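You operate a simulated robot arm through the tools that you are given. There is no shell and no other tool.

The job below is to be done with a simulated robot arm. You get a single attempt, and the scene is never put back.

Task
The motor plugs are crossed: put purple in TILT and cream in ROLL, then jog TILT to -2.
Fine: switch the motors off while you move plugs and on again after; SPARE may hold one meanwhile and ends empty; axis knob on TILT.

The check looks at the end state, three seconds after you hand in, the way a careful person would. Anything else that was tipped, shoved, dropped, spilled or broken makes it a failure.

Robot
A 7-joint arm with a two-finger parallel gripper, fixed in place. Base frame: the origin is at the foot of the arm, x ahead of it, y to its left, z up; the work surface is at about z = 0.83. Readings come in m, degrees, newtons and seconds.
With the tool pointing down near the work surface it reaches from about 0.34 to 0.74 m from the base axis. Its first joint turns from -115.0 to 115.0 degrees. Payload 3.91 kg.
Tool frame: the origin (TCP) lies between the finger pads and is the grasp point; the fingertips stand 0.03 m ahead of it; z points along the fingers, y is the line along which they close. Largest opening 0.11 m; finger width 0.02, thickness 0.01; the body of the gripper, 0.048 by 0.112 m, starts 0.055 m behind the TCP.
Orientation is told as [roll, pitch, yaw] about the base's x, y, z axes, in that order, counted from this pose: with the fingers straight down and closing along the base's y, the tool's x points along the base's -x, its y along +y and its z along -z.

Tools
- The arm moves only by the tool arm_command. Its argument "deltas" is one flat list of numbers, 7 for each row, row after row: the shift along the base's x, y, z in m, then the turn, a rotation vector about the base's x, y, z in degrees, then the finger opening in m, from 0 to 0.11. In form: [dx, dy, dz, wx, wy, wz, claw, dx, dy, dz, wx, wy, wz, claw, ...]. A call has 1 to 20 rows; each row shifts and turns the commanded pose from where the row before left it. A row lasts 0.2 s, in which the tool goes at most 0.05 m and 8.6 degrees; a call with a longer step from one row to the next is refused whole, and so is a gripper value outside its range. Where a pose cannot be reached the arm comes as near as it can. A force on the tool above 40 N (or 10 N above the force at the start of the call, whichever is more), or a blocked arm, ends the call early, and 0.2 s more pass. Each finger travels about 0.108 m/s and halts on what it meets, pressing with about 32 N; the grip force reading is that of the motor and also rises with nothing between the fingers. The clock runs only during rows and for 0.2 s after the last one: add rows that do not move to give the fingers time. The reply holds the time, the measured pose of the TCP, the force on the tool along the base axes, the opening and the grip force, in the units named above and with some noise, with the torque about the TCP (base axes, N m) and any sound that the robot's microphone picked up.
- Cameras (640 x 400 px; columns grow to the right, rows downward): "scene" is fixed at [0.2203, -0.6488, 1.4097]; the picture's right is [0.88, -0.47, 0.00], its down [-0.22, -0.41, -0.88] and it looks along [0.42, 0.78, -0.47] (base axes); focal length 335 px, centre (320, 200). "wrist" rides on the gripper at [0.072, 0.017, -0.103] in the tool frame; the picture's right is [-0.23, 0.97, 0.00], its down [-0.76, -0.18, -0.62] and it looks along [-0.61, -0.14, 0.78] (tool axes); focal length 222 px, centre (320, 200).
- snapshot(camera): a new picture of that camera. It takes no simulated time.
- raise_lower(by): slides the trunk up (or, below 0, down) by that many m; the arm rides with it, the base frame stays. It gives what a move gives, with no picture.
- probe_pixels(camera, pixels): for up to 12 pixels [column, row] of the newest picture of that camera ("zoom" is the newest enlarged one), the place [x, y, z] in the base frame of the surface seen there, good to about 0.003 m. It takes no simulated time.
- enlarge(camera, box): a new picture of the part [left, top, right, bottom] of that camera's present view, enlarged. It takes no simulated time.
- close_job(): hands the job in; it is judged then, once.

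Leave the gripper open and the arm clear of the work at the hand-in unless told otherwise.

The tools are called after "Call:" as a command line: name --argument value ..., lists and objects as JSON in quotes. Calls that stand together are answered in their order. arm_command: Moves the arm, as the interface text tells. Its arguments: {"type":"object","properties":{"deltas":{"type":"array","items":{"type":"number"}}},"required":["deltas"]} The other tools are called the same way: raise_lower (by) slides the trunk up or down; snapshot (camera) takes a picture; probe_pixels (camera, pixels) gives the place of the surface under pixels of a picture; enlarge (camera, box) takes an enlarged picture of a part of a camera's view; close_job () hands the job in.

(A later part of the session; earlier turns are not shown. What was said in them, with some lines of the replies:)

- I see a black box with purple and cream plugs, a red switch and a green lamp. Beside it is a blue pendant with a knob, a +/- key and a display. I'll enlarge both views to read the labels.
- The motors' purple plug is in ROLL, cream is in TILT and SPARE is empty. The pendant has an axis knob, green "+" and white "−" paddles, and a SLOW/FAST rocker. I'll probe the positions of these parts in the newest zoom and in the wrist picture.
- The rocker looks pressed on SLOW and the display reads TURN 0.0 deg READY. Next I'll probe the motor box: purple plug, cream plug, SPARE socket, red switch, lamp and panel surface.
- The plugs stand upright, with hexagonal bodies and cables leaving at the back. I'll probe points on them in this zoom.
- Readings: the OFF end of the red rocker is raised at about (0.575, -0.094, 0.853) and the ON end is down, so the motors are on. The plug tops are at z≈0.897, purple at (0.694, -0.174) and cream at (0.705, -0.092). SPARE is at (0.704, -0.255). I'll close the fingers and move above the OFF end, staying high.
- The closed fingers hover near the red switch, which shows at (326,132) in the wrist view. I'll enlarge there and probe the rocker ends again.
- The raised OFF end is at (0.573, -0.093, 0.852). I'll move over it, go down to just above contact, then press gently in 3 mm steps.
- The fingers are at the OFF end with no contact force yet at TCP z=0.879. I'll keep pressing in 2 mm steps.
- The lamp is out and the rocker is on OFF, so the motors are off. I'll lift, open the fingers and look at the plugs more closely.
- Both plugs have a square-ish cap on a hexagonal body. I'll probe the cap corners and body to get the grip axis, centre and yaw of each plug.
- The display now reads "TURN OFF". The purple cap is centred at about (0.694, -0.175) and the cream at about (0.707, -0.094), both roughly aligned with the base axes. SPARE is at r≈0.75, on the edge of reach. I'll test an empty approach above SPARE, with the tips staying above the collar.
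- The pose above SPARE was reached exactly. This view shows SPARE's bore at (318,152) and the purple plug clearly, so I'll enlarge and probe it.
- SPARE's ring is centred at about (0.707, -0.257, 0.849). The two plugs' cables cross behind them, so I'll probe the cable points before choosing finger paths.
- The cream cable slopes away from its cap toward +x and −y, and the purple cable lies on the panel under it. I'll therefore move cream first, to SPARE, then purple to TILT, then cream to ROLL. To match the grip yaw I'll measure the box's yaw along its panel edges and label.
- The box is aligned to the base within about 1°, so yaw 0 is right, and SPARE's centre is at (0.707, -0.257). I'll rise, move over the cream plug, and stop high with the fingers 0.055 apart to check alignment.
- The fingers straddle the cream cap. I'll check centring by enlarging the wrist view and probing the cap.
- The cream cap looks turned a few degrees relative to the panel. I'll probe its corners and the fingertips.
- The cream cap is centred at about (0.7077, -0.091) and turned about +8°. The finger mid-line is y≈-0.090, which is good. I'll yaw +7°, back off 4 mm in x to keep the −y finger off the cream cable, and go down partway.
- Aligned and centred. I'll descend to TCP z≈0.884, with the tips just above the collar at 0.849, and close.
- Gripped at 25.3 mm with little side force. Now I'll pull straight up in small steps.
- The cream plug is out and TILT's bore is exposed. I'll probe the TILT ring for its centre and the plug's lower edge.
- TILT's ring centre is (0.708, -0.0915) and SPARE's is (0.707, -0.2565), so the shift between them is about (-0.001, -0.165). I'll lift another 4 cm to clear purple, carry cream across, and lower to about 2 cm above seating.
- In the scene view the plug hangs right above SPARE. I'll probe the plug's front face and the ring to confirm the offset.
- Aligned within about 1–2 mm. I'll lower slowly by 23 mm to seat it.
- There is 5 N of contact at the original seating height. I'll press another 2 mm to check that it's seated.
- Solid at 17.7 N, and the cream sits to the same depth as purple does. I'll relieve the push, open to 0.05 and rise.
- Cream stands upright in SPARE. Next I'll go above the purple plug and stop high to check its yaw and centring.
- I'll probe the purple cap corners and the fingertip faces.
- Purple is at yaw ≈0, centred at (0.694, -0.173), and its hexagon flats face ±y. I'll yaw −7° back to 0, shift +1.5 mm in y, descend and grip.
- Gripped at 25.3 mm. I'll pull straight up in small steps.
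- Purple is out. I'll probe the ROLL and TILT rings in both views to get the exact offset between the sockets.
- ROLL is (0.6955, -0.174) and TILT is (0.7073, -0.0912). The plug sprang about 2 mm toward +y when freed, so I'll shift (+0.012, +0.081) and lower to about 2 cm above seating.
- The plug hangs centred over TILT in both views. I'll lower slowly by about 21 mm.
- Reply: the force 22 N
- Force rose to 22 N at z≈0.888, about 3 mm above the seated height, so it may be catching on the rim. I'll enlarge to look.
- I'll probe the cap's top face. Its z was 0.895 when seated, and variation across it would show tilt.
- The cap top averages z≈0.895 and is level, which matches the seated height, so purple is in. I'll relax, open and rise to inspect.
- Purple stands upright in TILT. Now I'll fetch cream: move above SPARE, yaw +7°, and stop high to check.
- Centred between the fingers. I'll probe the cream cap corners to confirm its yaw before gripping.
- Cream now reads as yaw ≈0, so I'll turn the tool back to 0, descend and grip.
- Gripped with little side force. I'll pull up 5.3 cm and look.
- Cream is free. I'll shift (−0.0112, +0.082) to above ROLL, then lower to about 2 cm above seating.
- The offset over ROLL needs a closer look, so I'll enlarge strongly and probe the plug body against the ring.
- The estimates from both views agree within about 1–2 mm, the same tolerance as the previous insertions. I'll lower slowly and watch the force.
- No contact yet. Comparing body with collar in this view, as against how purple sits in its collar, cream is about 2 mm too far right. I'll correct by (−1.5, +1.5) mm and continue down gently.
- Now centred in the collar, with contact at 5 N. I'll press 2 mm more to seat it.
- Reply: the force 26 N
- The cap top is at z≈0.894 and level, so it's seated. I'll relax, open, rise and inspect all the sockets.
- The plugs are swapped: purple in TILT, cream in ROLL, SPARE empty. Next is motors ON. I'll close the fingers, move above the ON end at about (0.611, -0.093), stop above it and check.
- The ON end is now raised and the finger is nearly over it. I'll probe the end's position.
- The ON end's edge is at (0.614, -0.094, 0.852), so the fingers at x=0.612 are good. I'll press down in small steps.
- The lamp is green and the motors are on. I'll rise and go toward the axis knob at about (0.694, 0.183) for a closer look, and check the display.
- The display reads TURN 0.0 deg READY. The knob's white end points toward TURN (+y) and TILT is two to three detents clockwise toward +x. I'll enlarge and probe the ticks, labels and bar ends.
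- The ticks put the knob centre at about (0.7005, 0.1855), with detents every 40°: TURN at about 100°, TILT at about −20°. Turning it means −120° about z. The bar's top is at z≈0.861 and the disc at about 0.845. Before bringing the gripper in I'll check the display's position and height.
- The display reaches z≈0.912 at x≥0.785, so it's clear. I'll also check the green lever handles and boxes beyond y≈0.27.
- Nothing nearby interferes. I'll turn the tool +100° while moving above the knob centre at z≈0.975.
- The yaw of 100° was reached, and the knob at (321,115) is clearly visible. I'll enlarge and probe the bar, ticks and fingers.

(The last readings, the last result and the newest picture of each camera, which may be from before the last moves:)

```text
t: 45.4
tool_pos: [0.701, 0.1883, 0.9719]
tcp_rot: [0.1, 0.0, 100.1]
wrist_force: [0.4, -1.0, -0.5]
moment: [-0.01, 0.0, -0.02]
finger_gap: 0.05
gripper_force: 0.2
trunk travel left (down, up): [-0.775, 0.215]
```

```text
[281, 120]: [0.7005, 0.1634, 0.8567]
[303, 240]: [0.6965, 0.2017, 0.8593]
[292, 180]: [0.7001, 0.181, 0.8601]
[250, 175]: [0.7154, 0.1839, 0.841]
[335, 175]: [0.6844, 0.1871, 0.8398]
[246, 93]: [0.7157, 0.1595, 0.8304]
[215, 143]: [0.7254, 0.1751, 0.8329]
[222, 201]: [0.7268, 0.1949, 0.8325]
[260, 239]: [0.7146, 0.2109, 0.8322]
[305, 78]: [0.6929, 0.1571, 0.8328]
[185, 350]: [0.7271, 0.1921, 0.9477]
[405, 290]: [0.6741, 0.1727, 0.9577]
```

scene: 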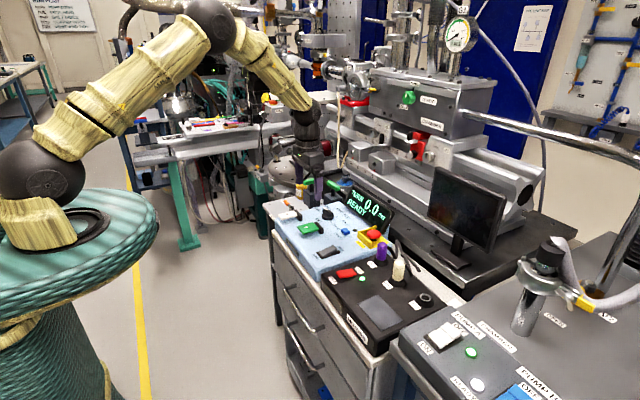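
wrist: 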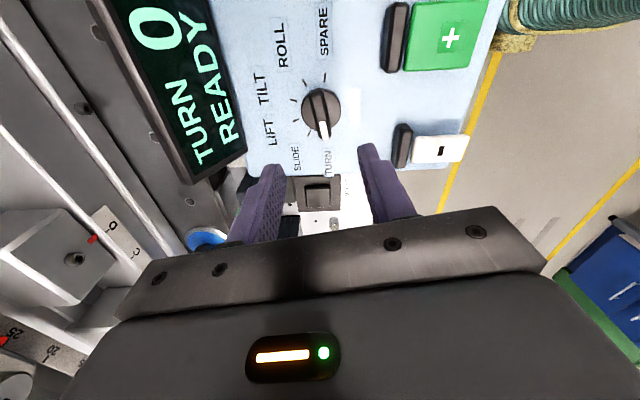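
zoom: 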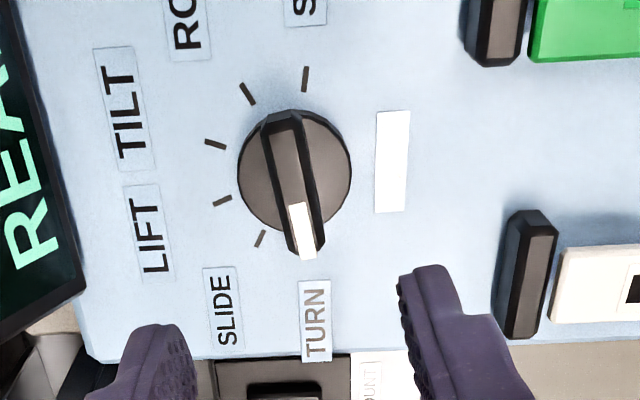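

The bar runs from (0.7005, 0.163) to (0.696, 0.207), centred on (0.6995, 0.1855), and the tool is centred over it. I'll descend to TCP z≈0.877 and close on the bar.

Call:
arm_command --deltas '[-0.001, -0.001, -0.03, 0, 0, 0, 0.05, 0, 0, -0.03, 0, 0, 0, 0.05, 0, 0, -0.02, 0, 0, 0, 0.05, 0, 0, -0.01, 0, 0, 0, 0.05, 0, 0, -0.005, 0, 0, 0, 0.05, 0, 0, 0, 0, 0, 0, 0.03, 0, 0, 0, 0, 0, 0, 0.01, 0, 0, 0, 0, 0, 0, 0, 0, 0, 0, 0, 0, 0, 0]'

Call:
enlarge --camera "wrist" --box '[240, 60, 400, 200]'

Call:
enlarge --camera "scene" --box '[280, 160, 400, 245]'

```text
t: 47.4
tool_pos: [0.6993, 0.1855, 0.8776]
tcp_rot: [0.1, 0.0, 99.9]
wrist_force: [-0.3, -0.1, -0.1]
moment: [0.16, -0.05, 0.0]
finger_gap: 0.0137
gripper_force: 45.2
trunk travel left (down, up): [-0.775, 0.215]
```

```text
2.86 times, centred on (320, 130) of wrist
```

zoom: 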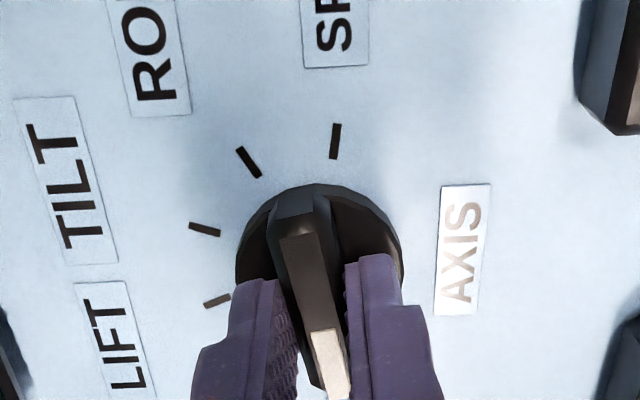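

```text
4.71 times, centred on (340, 202) of scene
```

zoom: 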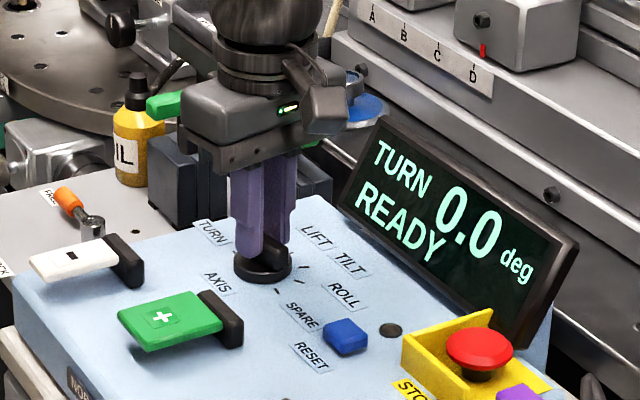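

The bar is gripped at 13.7 mm. I'll turn −40° first and check the display.

Call:
arm_command --deltas '[0, 0, 0, 0, 0, -8, 0, 0, 0, 0, 0, 0, -8, 0, 0, 0, 0, 0, 0, -8, 0, 0, 0, 0, 0, 0, -8, 0, 0, 0, 0, 0, 0, -8, 0, 0, 0, 0, 0, 0, 0, 0]'

Call:
enlarge --camera "scene" --box '[280, 160, 400, 245]'

```text
t: 48.8
tool_pos: [0.6996, 0.1848, 0.8768]
tcp_rot: [0.1, 0.0, 59.8]
wrist_force: [4.9, -1.9, 4.0]
moment: [-0.69, 0.2, 0.0]
finger_gap: 0.0137
gripper_force: 44.9
trunk travel left (down, up): [-0.775, 0.215]
```

```text
4.71 times, centred on (340, 202) of scene
```

zoom: 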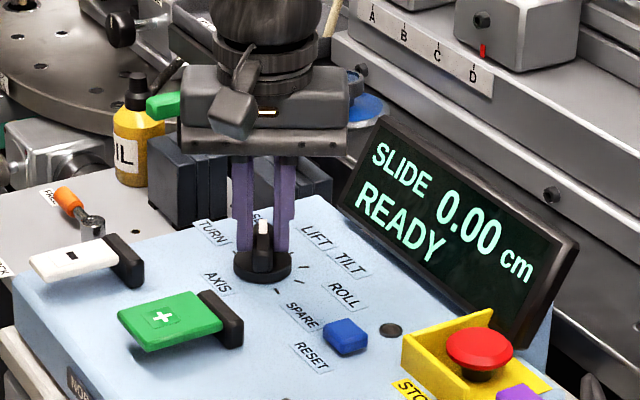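

SLIDE is selected and the forces are small. I'll continue −80° to TILT.

Call:
arm_command --deltas '[0, 0, 0, 0, 0, -8, 0, 0, 0, 0, 0, 0, -8, 0, 0, 0, 0, 0, 0, -8, 0, 0, 0, 0, 0, 0, -8, 0, 0, 0, 0, 0, 0, -8, 0, 0, 0, 0, 0, 0, -8, 0, 0, 0, 0, 0, 0, -8, 0, 0, 0, 0, 0, 0, -8, 0, 0, 0, 0, 0, 0, -8, 0, 0, 0, 0, 0, 0, -8, 0, 0, 0, 0, 0, 0, 0, 0]'

Call:
enlarge --camera "scene" --box '[280, 160, 400, 245]'

```text
t: 51.2
tool_pos: [0.6991, 0.185, 0.8773]
tcp_rot: [-0.1, -0.1, -20.2]
wrist_force: [8.0, -7.4, -0.6]
moment: [-0.7, -1.48, 0.01]
finger_gap: 0.0137
gripper_force: 45.8
trunk travel left (down, up): [-0.775, 0.215]
```

```text
4.71 times, centred on (340, 202) of scene
```

zoom: 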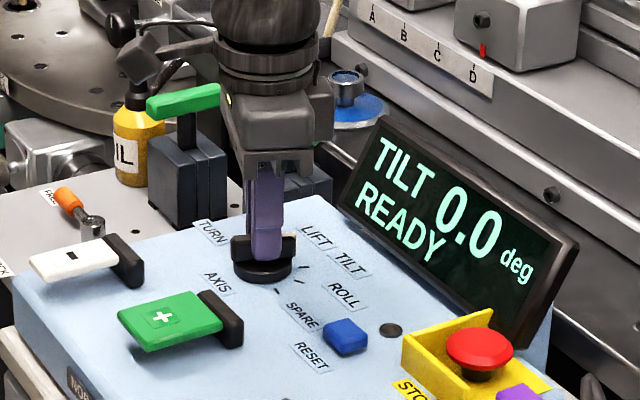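

The display reads TILT 0.0 deg READY. I'll release the knob and rise.

Call:
arm_command --deltas '[0, 0, 0, 0, 0, 0, 0.015, 0, 0, 0, 0, 0, 0, 0.03, 0, 0, 0, 0, 0, 0, 0.05, 0, 0, 0.02, 0, 0, 0, 0.05, 0, 0, 0.04, 0, 0, 0, 0.05, 0, 0, 0.04, 0, 0, 0, 0.05, -0.03, 0, 0, 0, 0, 7, 0.05, -0.03, 0, 0, 0, 0, 7, 0.03, -0.02, 0, 0, 0, 0, 6, 0.0, 0, 0, 0, 0, 0, 0, 0.0]'

Call:
snapshot --camera "wrist"

Call:
enlarge --camera "scene" --box '[280, 180, 400, 265]'

```text
t: 53.4
tool_pos: [0.6204, 0.1849, 0.9779]
tcp_rot: [-0.1, 0.1, 0.0]
wrist_force: [-0.7, 0.0, -0.3]
moment: [0.0, -0.01, -0.02]
finger_gap: 0.0001
gripper_force: 31.6
trunk travel left (down, up): [-0.775, 0.215]
```

```text
taken
```

wrist: 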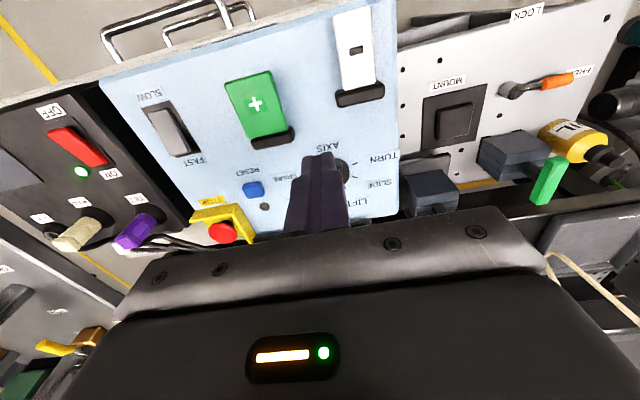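

```text
4.71 times, centred on (340, 222) of scene
```

zoom: 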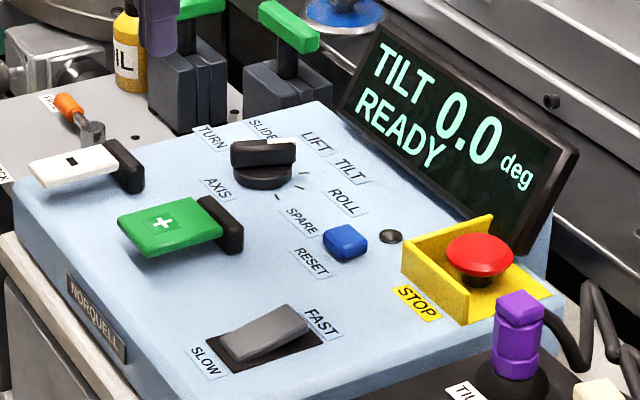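

TILT 0.0 READY, with the rocker on SLOW. Next is the white "−" paddle; I'll probe it for a press point.

Call:
probe_pixels --camera "wrist" --pixels '[[343, 17], [365, 13], [355, 35], [356, 50], [345, 75], [373, 70], [359, 83], [360, 95], [390, 50]]'

Call:
enlarge --camera "scene" --box '[275, 195, 345, 245]'

```text
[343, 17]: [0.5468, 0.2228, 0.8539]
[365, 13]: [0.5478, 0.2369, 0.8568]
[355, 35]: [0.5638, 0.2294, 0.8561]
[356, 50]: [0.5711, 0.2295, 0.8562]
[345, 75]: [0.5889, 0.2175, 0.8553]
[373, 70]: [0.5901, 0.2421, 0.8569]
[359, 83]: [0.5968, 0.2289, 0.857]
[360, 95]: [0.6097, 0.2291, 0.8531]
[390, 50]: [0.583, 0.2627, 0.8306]
```

```text
8.00 times, centred on (310, 220) of scene
```

zoom: 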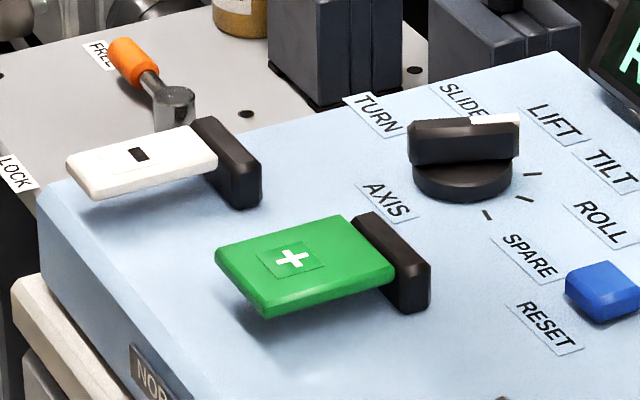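

The "−" paddle spans x 0.545–0.60 and y 0.219–0.241, with its top at z≈0.856. I'll move above its free end at (0.558, 0.230) and stop about 1.5 cm above it.

Call:
arm_command --deltas '[-0.031, 0.0225, 0, 0, 0, 0, 0, -0.031, 0.0225, 0, 0, 0, 0, 0, 0, 0, -0.04, 0, 0, 0, 0, 0, 0, -0.035, 0, 0, 0, 0, 0, 0, 0, 0, 0, 0, 0]'

Call:
enlarge --camera "scene" --box '[275, 180, 400, 260]'

Call:
enlarge --camera "wrist" --box '[240, 40, 400, 180]'

```text
t: 54.6
tool_pos: [0.5574, 0.2294, 0.9002]
tcp_rot: [0.0, 0.0, -0.1]
wrist_force: [0.4, 0.5, -0.7]
moment: [0.04, 0.02, -0.01]
finger_gap: 0.0001
gripper_force: 32.2
trunk travel left (down, up): [-0.775, 0.215]
```

```text
5.00 times, centred on (338, 220) of scene
```

zoom: 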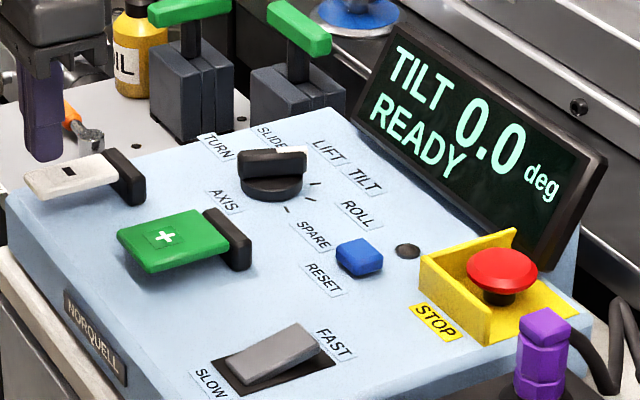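

```text
2.86 times, centred on (320, 110) of wrist
```

zoom: 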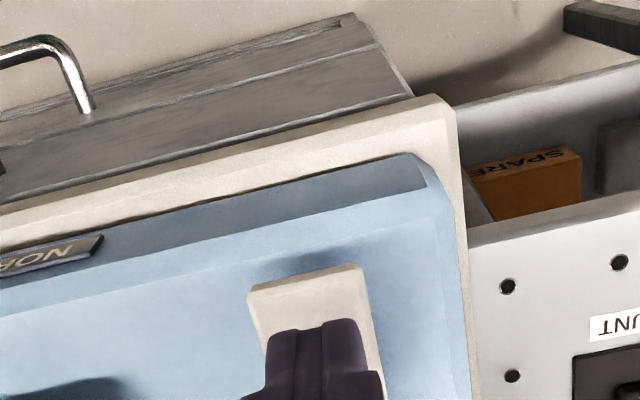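

The fingers are over the paddle's free end. I'll lower to contact and press a few mm, then read the display.

Call:
arm_command --deltas '[0, 0, -0.01, 0, 0, 0, 0, 0, 0, -0.004, 0, 0, 0, 0, 0, 0, -0.002, 0, 0, 0, 0]'

Call:
enlarge --camera "scene" --box '[275, 180, 400, 260]'

```text
t: 55.4
tool_pos: [0.5581, 0.2305, 0.8861]
tcp_rot: [0.0, 0.0, -0.1]
wrist_force: [0.4, -0.3, 0.3]
moment: [-0.01, -0.01, 0.01]
finger_gap: 0.0
gripper_force: 32.4
trunk travel left (down, up): [-0.775, 0.215]
```

```text
5.00 times, centred on (338, 220) of scene
```

zoom: 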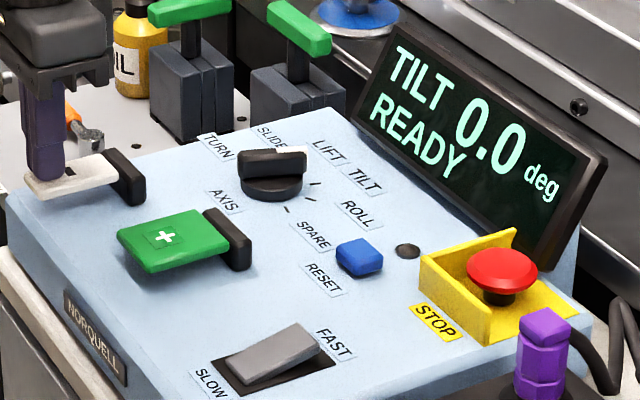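

Just at contact. I'll press 2 mm at a time.

Call:
arm_command --deltas '[0, 0, -0.002, 0, 0, 0, 0, 0, 0, -0.002, 0, 0, 0, 0]'

Call:
enlarge --camera "scene" --box '[275, 180, 400, 260]'

```text
t: 56.0
tool_pos: [0.5582, 0.2308, 0.8827]
tcp_rot: [0.0, 0.0, 0.0]
wrist_force: [-0.1, 0.2, 1.1]
moment: [0.0, -0.01, 0.02]
finger_gap: 0.0
gripper_force: 32.1
trunk travel left (down, up): [-0.775, 0.215]
```

```text
5.00 times, centred on (338, 220) of scene
```

zoom: 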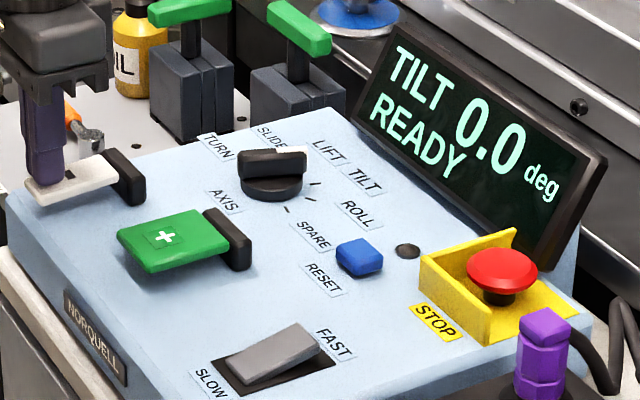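

The paddle moves against about 1 N and the display is still 0.0. I'll press further in small steps.

Call:
arm_command --deltas '[0, 0, -0.002, 0, 0, 0, 0, 0, 0, -0.001, 0, 0, 0, 0]'

Call:
enlarge --camera "scene" --box '[275, 180, 400, 260]'

```text
t: 56.6
tool_pos: [0.5579, 0.2301, 0.8787]
tcp_rot: [0.0, 0.0, -0.1]
wrist_force: [-1.1, 0.4, 2.3]
moment: [0.02, -0.04, -0.01]
finger_gap: 0.0002
gripper_force: 31.8
trunk travel left (down, up): [-0.775, 0.215]
```

```text
5.00 times, centred on (338, 220) of scene
```

zoom: 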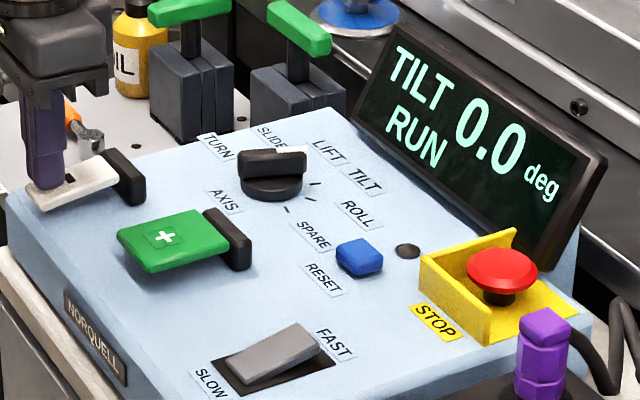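

The display says RUN, so jogging has started. I'll hold still for a short call and read the value.

Call:
arm_command --deltas '[0, 0, 0, 0, 0, 0, 0, 0, 0, 0, 0, 0, 0, 0]'

Call:
enlarge --camera "scene" --box '[340, 180, 400, 230]'

```text
t: 57.2
tool_pos: [0.5567, 0.2312, 0.8786]
tcp_rot: [-0.1, 0.0, -0.1]
wrist_force: [-0.7, -0.4, 2.8]
moment: [-0.01, -0.02, -0.04]
finger_gap: 0.0002
gripper_force: 32.1
trunk travel left (down, up): [-0.775, 0.215]
```

```text
8.00 times, centred on (370, 205) of scene
```

zoom: 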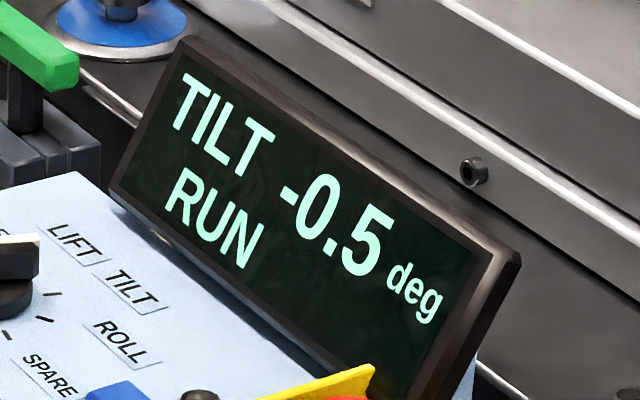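

−0.5 deg after 0.6 s. I'll hold again to learn the rate.

Call:
arm_command --deltas '[0, 0, 0, 0, 0, 0, 0, 0, 0, 0, 0, 0, 0, 0]'

Call:
enlarge --camera "scene" --box '[340, 180, 400, 230]'

```text
t: 57.8
tool_pos: [0.558, 0.2308, 0.8805]
tcp_rot: [0.1, -0.1, 0.0]
wrist_force: [-0.2, 0.4, 2.7]
moment: [0.01, -0.01, -0.01]
finger_gap: 0.0001
gripper_force: 32.0
trunk travel left (down, up): [-0.775, 0.215]
```

```text
8.00 times, centred on (370, 205) of scene
```

zoom: 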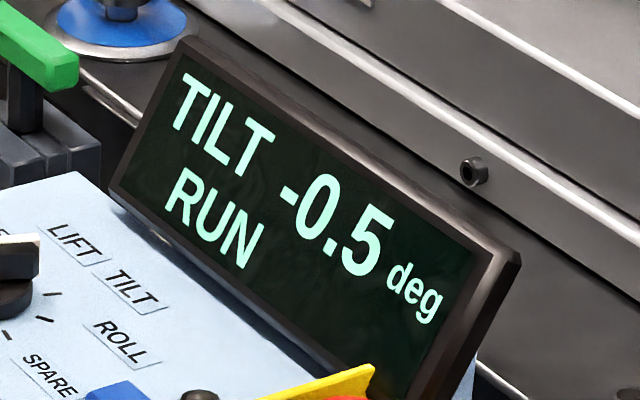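

It is still −0.5 while holding, so this may be 0.5 deg steps, either per press or slowly repeating. I'll hold another 0.6 s.

Call:
arm_command --deltas '[0, 0, 0, 0, 0, 0, 0, 0, 0, 0, 0, 0, 0, 0]'

Call:
enlarge --camera "scene" --box '[340, 180, 400, 230]'

```text
t: 58.4
tool_pos: [0.5569, 0.2301, 0.8795]
tcp_rot: [0.0, 0.1, -0.1]
wrist_force: [0.5, 1.3, 1.4]
moment: [0.04, -0.05, 0.04]
finger_gap: 0.0
gripper_force: 32.3
trunk travel left (down, up): [-0.775, 0.215]
```

```text
8.00 times, centred on (370, 205) of scene
```

zoom: 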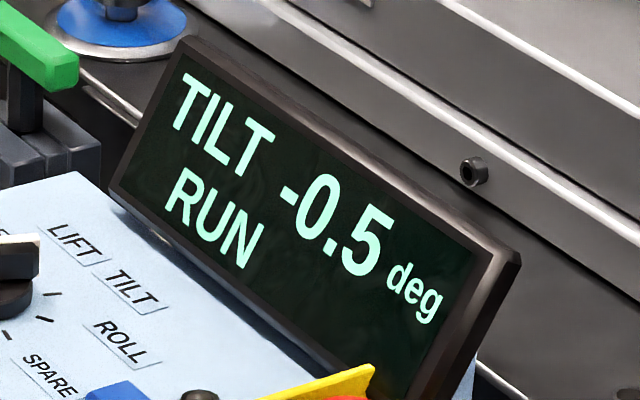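

Call:
arm_command --deltas '[0, 0, 0, 0, 0, 0, 0, 0, 0, 0, 0, 0, 0, 0, 0, 0, 0, 0, 0, 0, 0]'

Call:
enlarge --camera "scene" --box '[275, 180, 400, 260]'

```text
t: 59.2
tool_pos: [0.5569, 0.2299, 0.8791]
tcp_rot: [0.0, 0.0, 0.0]
wrist_force: [-0.2, 0.1, 2.2]
moment: [0.01, -0.01, -0.01]
finger_gap: 0.0
gripper_force: 32.0
trunk travel left (down, up): [-0.775, 0.215]
```

```text
5.00 times, centred on (338, 220) of scene
```

zoom: 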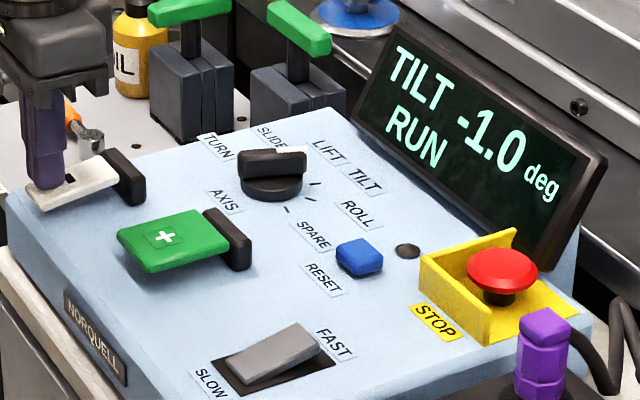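

−1.0 now, so it steps −0.5 about every 2 s while held. I'll keep holding in short calls and watch for −1.5.

Call:
arm_command --deltas '[0, 0, 0, 0, 0, 0, 0, 0, 0, 0, 0, 0, 0, 0, 0, 0, 0, 0, 0, 0, 0]'

Call:
enlarge --camera "scene" --box '[340, 180, 400, 230]'

```text
t: 60.0
tool_pos: [0.557, 0.2308, 0.8796]
tcp_rot: [-0.1, 0.0, -0.1]
wrist_force: [0.8, 0.0, 2.8]
moment: [0.04, -0.01, 0.0]
finger_gap: 0.0
gripper_force: 32.0
trunk travel left (down, up): [-0.775, 0.215]
```

```text
8.00 times, centred on (370, 205) of scene
```

zoom: 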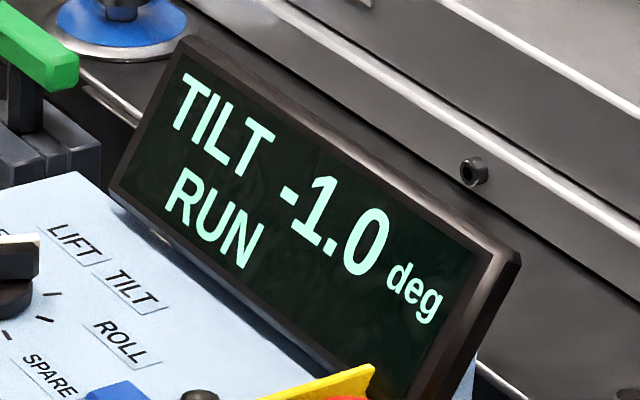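

Call:
arm_command --deltas '[0, 0, 0, 0, 0, 0, 0]'

Call:
enlarge --camera "scene" --box '[340, 180, 400, 230]'

```text
t: 60.4
tool_pos: [0.5589, 0.2308, 0.8789]
tcp_rot: [0.1, 0.0, -0.1]
wrist_force: [0.4, 0.4, 2.3]
moment: [-0.01, 0.0, -0.04]
finger_gap: 0.0
gripper_force: 31.5
trunk travel left (down, up): [-0.775, 0.215]
```

```text
8.00 times, centred on (370, 205) of scene
```

zoom: 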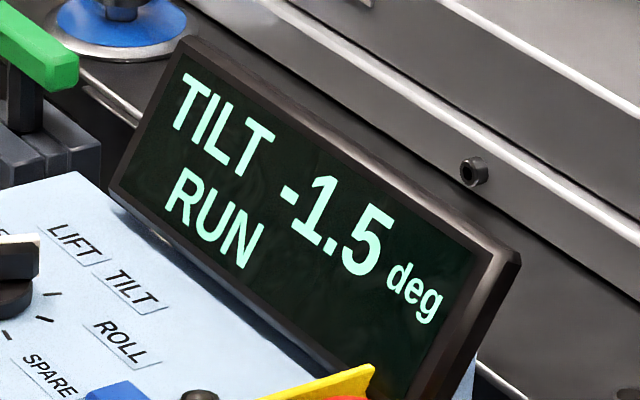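

−1.5 at t≈60.2, so the period is about 1.7 s and −2.0 should appear near t≈62. I'll hold on, then use the shortest calls to time the change.

Call:
arm_command --deltas '[0, 0, 0, 0, 0, 0, 0, 0, 0, 0, 0, 0, 0, 0, 0, 0, 0, 0, 0, 0, 0]'

Call:
enlarge --camera "scene" --box '[340, 180, 400, 230]'

```text
t: 61.2
tool_pos: [0.5573, 0.2309, 0.8779]
tcp_rot: [0.0, -0.1, -0.1]
wrist_force: [0.7, 0.4, 2.8]
moment: [0.01, -0.03, 0.0]
finger_gap: 0.0001
gripper_force: 32.2
trunk travel left (down, up): [-0.775, 0.215]
```

```text
8.00 times, centred on (370, 205) of scene
```

zoom: 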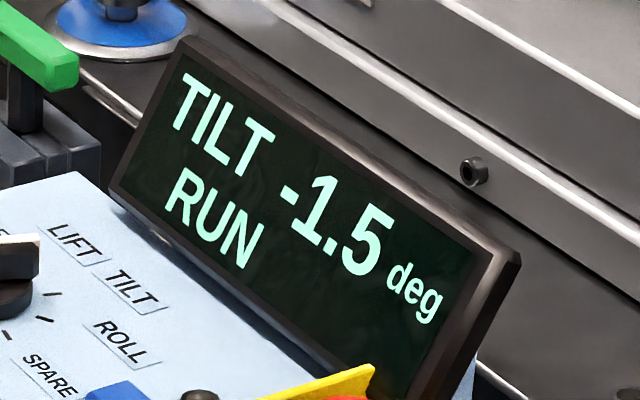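

Still −1.5 at t=61.2. I'll continue with 0.4 s calls.

Call:
arm_command --deltas '[0, 0, 0, 0, 0, 0, 0]'

Call:
enlarge --camera "scene" --box '[340, 180, 400, 230]'

```text
t: 61.6
tool_pos: [0.5585, 0.2312, 0.8781]
tcp_rot: [0.0, 0.0, -0.1]
wrist_force: [-0.4, 0.8, 2.5]
moment: [0.01, -0.05, 0.0]
finger_gap: 0.0
gripper_force: 31.7
trunk travel left (down, up): [-0.775, 0.215]
```

```text
8.00 times, centred on (370, 205) of scene
```

zoom: 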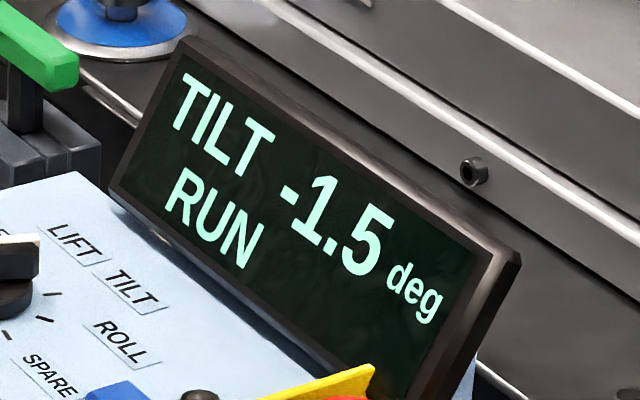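

Call:
arm_command --deltas '[0, 0, 0, 0, 0, 0, 0]'

Call:
enlarge --camera "scene" --box '[340, 180, 400, 230]'

```text
t: 62.0
tool_pos: [0.5587, 0.2299, 0.8794]
tcp_rot: [0.0, 0.0, -0.1]
wrist_force: [0.7, 0.6, 2.8]
moment: [-0.01, -0.04, 0.01]
finger_gap: 0.0
gripper_force: 32.4
trunk travel left (down, up): [-0.775, 0.215]
```

```text
8.00 times, centred on (370, 205) of scene
```

zoom: 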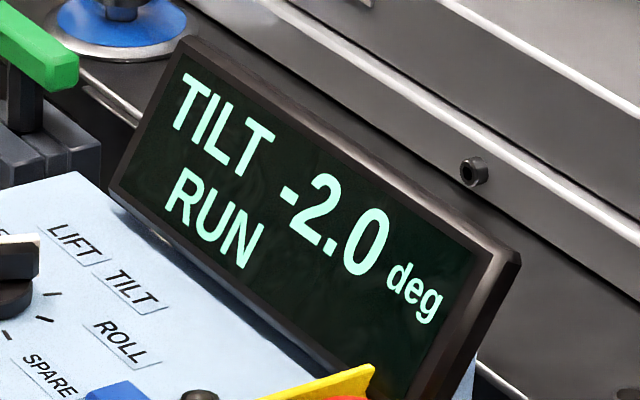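

−2.0 appeared at about t=61.8, and −2.5 would come at about 63.5. I'll release now with a short pause first, so it ends mid-window whether the axis steps or moves continuously.

Call:
arm_command --deltas '[0, 0, 0, 0, 0, 0, 0, 0, 0, 0.004, 0, 0, 0, 0, 0, 0, 0.01, 0, 0, 0, 0, 0, 0, 0.03, 0, 0, 0, 0, 0, 0, 0.04, 0, 0, 0, 0]'

Call:
enlarge --camera "scene" --box '[275, 180, 400, 260]'

```text
t: 63.2
tool_pos: [0.5563, 0.2283, 0.963]
tcp_rot: [0.1, 0.1, 0.0]
wrist_force: [0.5, -0.2, 0.3]
moment: [0.0, -0.04, 0.0]
finger_gap: 0.0002
gripper_force: 31.7
trunk travel left (down, up): [-0.775, 0.215]
```

```text
5.00 times, centred on (338, 220) of scene
```

zoom: 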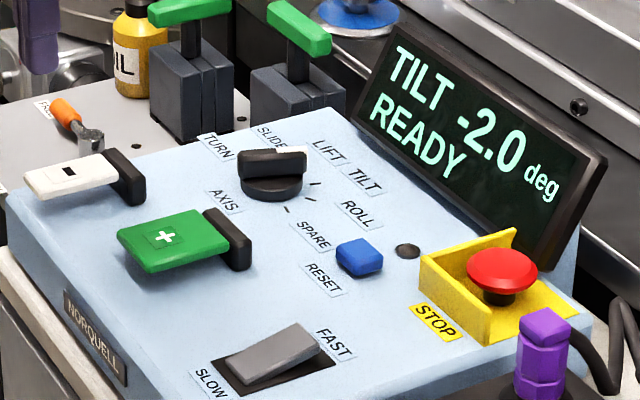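

TILT −2.0 deg READY. I'll retreat up and back, open the gripper, and do a final check.

Call:
arm_command --deltas '[0, 0, 0.045, 0, 0, 0, 0.0, 0, 0, 0.045, 0, 0, 0, 0.03, -0.01, -0.02, 0.04, 0, 0, 0, 0.06, -0.01, -0.03, 0.03, 0, 0, 0, 0.09, 0, -0.03, 0, 0, 0, 0, 0.11, 0, -0.03, 0, 0, 0, 0, 0.11, 0, 0, 0, 0, 0, 0, 0.11, 0, 0, 0, 0, 0, 0, 0.11]'

Call:
snapshot --camera "scene"

Call:
enlarge --camera "scene" --box '[275, 180, 455, 320]'

Call:
enlarge --camera "scene" --box '[340, 225, 440, 300]'

Call:
snapshot --camera "wrist"

```text
t: 65.0
tool_pos: [0.5401, 0.1175, 1.1242]
tcp_rot: [-0.1, 0.1, -0.1]
wrist_force: [0.3, -0.9, -0.4]
moment: [0.0, 0.01, -0.02]
finger_gap: 0.1099
gripper_force: 0.1
trunk travel left (down, up): [-0.775, 0.215]
```

```text
taken
```

scene: 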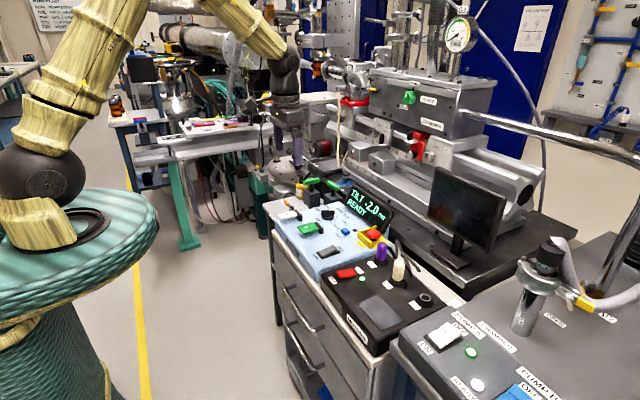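

```text
2.86 times, centred on (365, 250) of scene
```

zoom: 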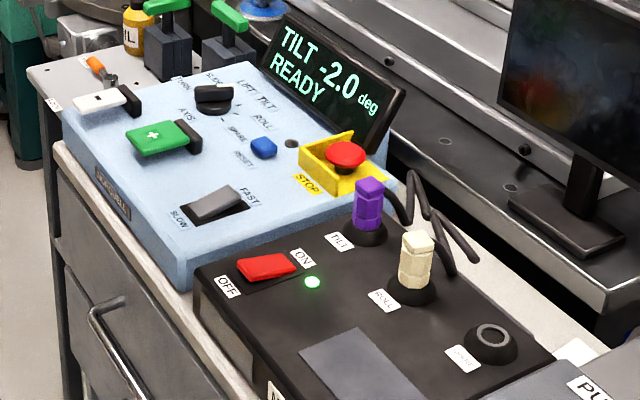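

```text
5.33 times, centred on (390, 262) of scene
```

zoom: 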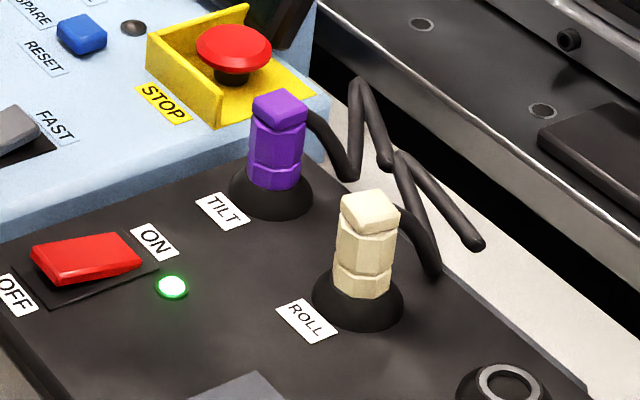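

```text
taken
```

wrist: 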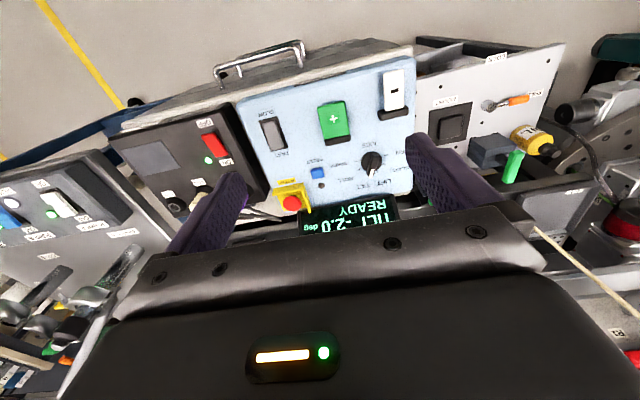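

Everything looks right. As a last check on seating I'll probe both cap tops in this view, which should be at z≈0.894.

Call:
probe_pixels --camera "zoom" --pixels '[[280, 108], [270, 102], [290, 108], [370, 210], [360, 207], [380, 208], [273, 170], [362, 280]]'

```text
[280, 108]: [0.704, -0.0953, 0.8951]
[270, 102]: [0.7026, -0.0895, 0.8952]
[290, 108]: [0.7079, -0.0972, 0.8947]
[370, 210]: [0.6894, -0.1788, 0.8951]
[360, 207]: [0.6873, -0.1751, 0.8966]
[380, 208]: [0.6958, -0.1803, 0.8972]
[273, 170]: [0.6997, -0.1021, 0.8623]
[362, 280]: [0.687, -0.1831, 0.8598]
```

Both plugs are at the seated height. Purple is in TILT, cream is in ROLL and SPARE is empty. The motors are on with the lamp green. The knob is on TILT and the display reads −2.0 READY. The gripper is open and clear, so I'm handing in.

Call:
close_job

```text
The job is handed in.
```

The plugs are swapped and TILT is jogged to -2. I've handed the job in, but no pass or fail result has come back.

- **Plugs:** Purple is in TILT and cream is in ROLL. Both cap tops read about 0.895 m, the same as before I moved them. SPARE is empty.
- **Motors:** I switched them off before touching the plugs and back on afterwards. The lamp is green.
- **Axis:** The knob is on TILT and the display reads "TILT -2.0 deg READY". I left the rocker on SLOW, as I found it.
- **Jog precision:** The display moved in 0.5 deg steps while I held the minus paddle. If it rounds, the true angle could be slightly off -2.0.
- **Surroundings:** I saw nothing tipped or shoved in the final pictures. The gripper is open and well above the bench.
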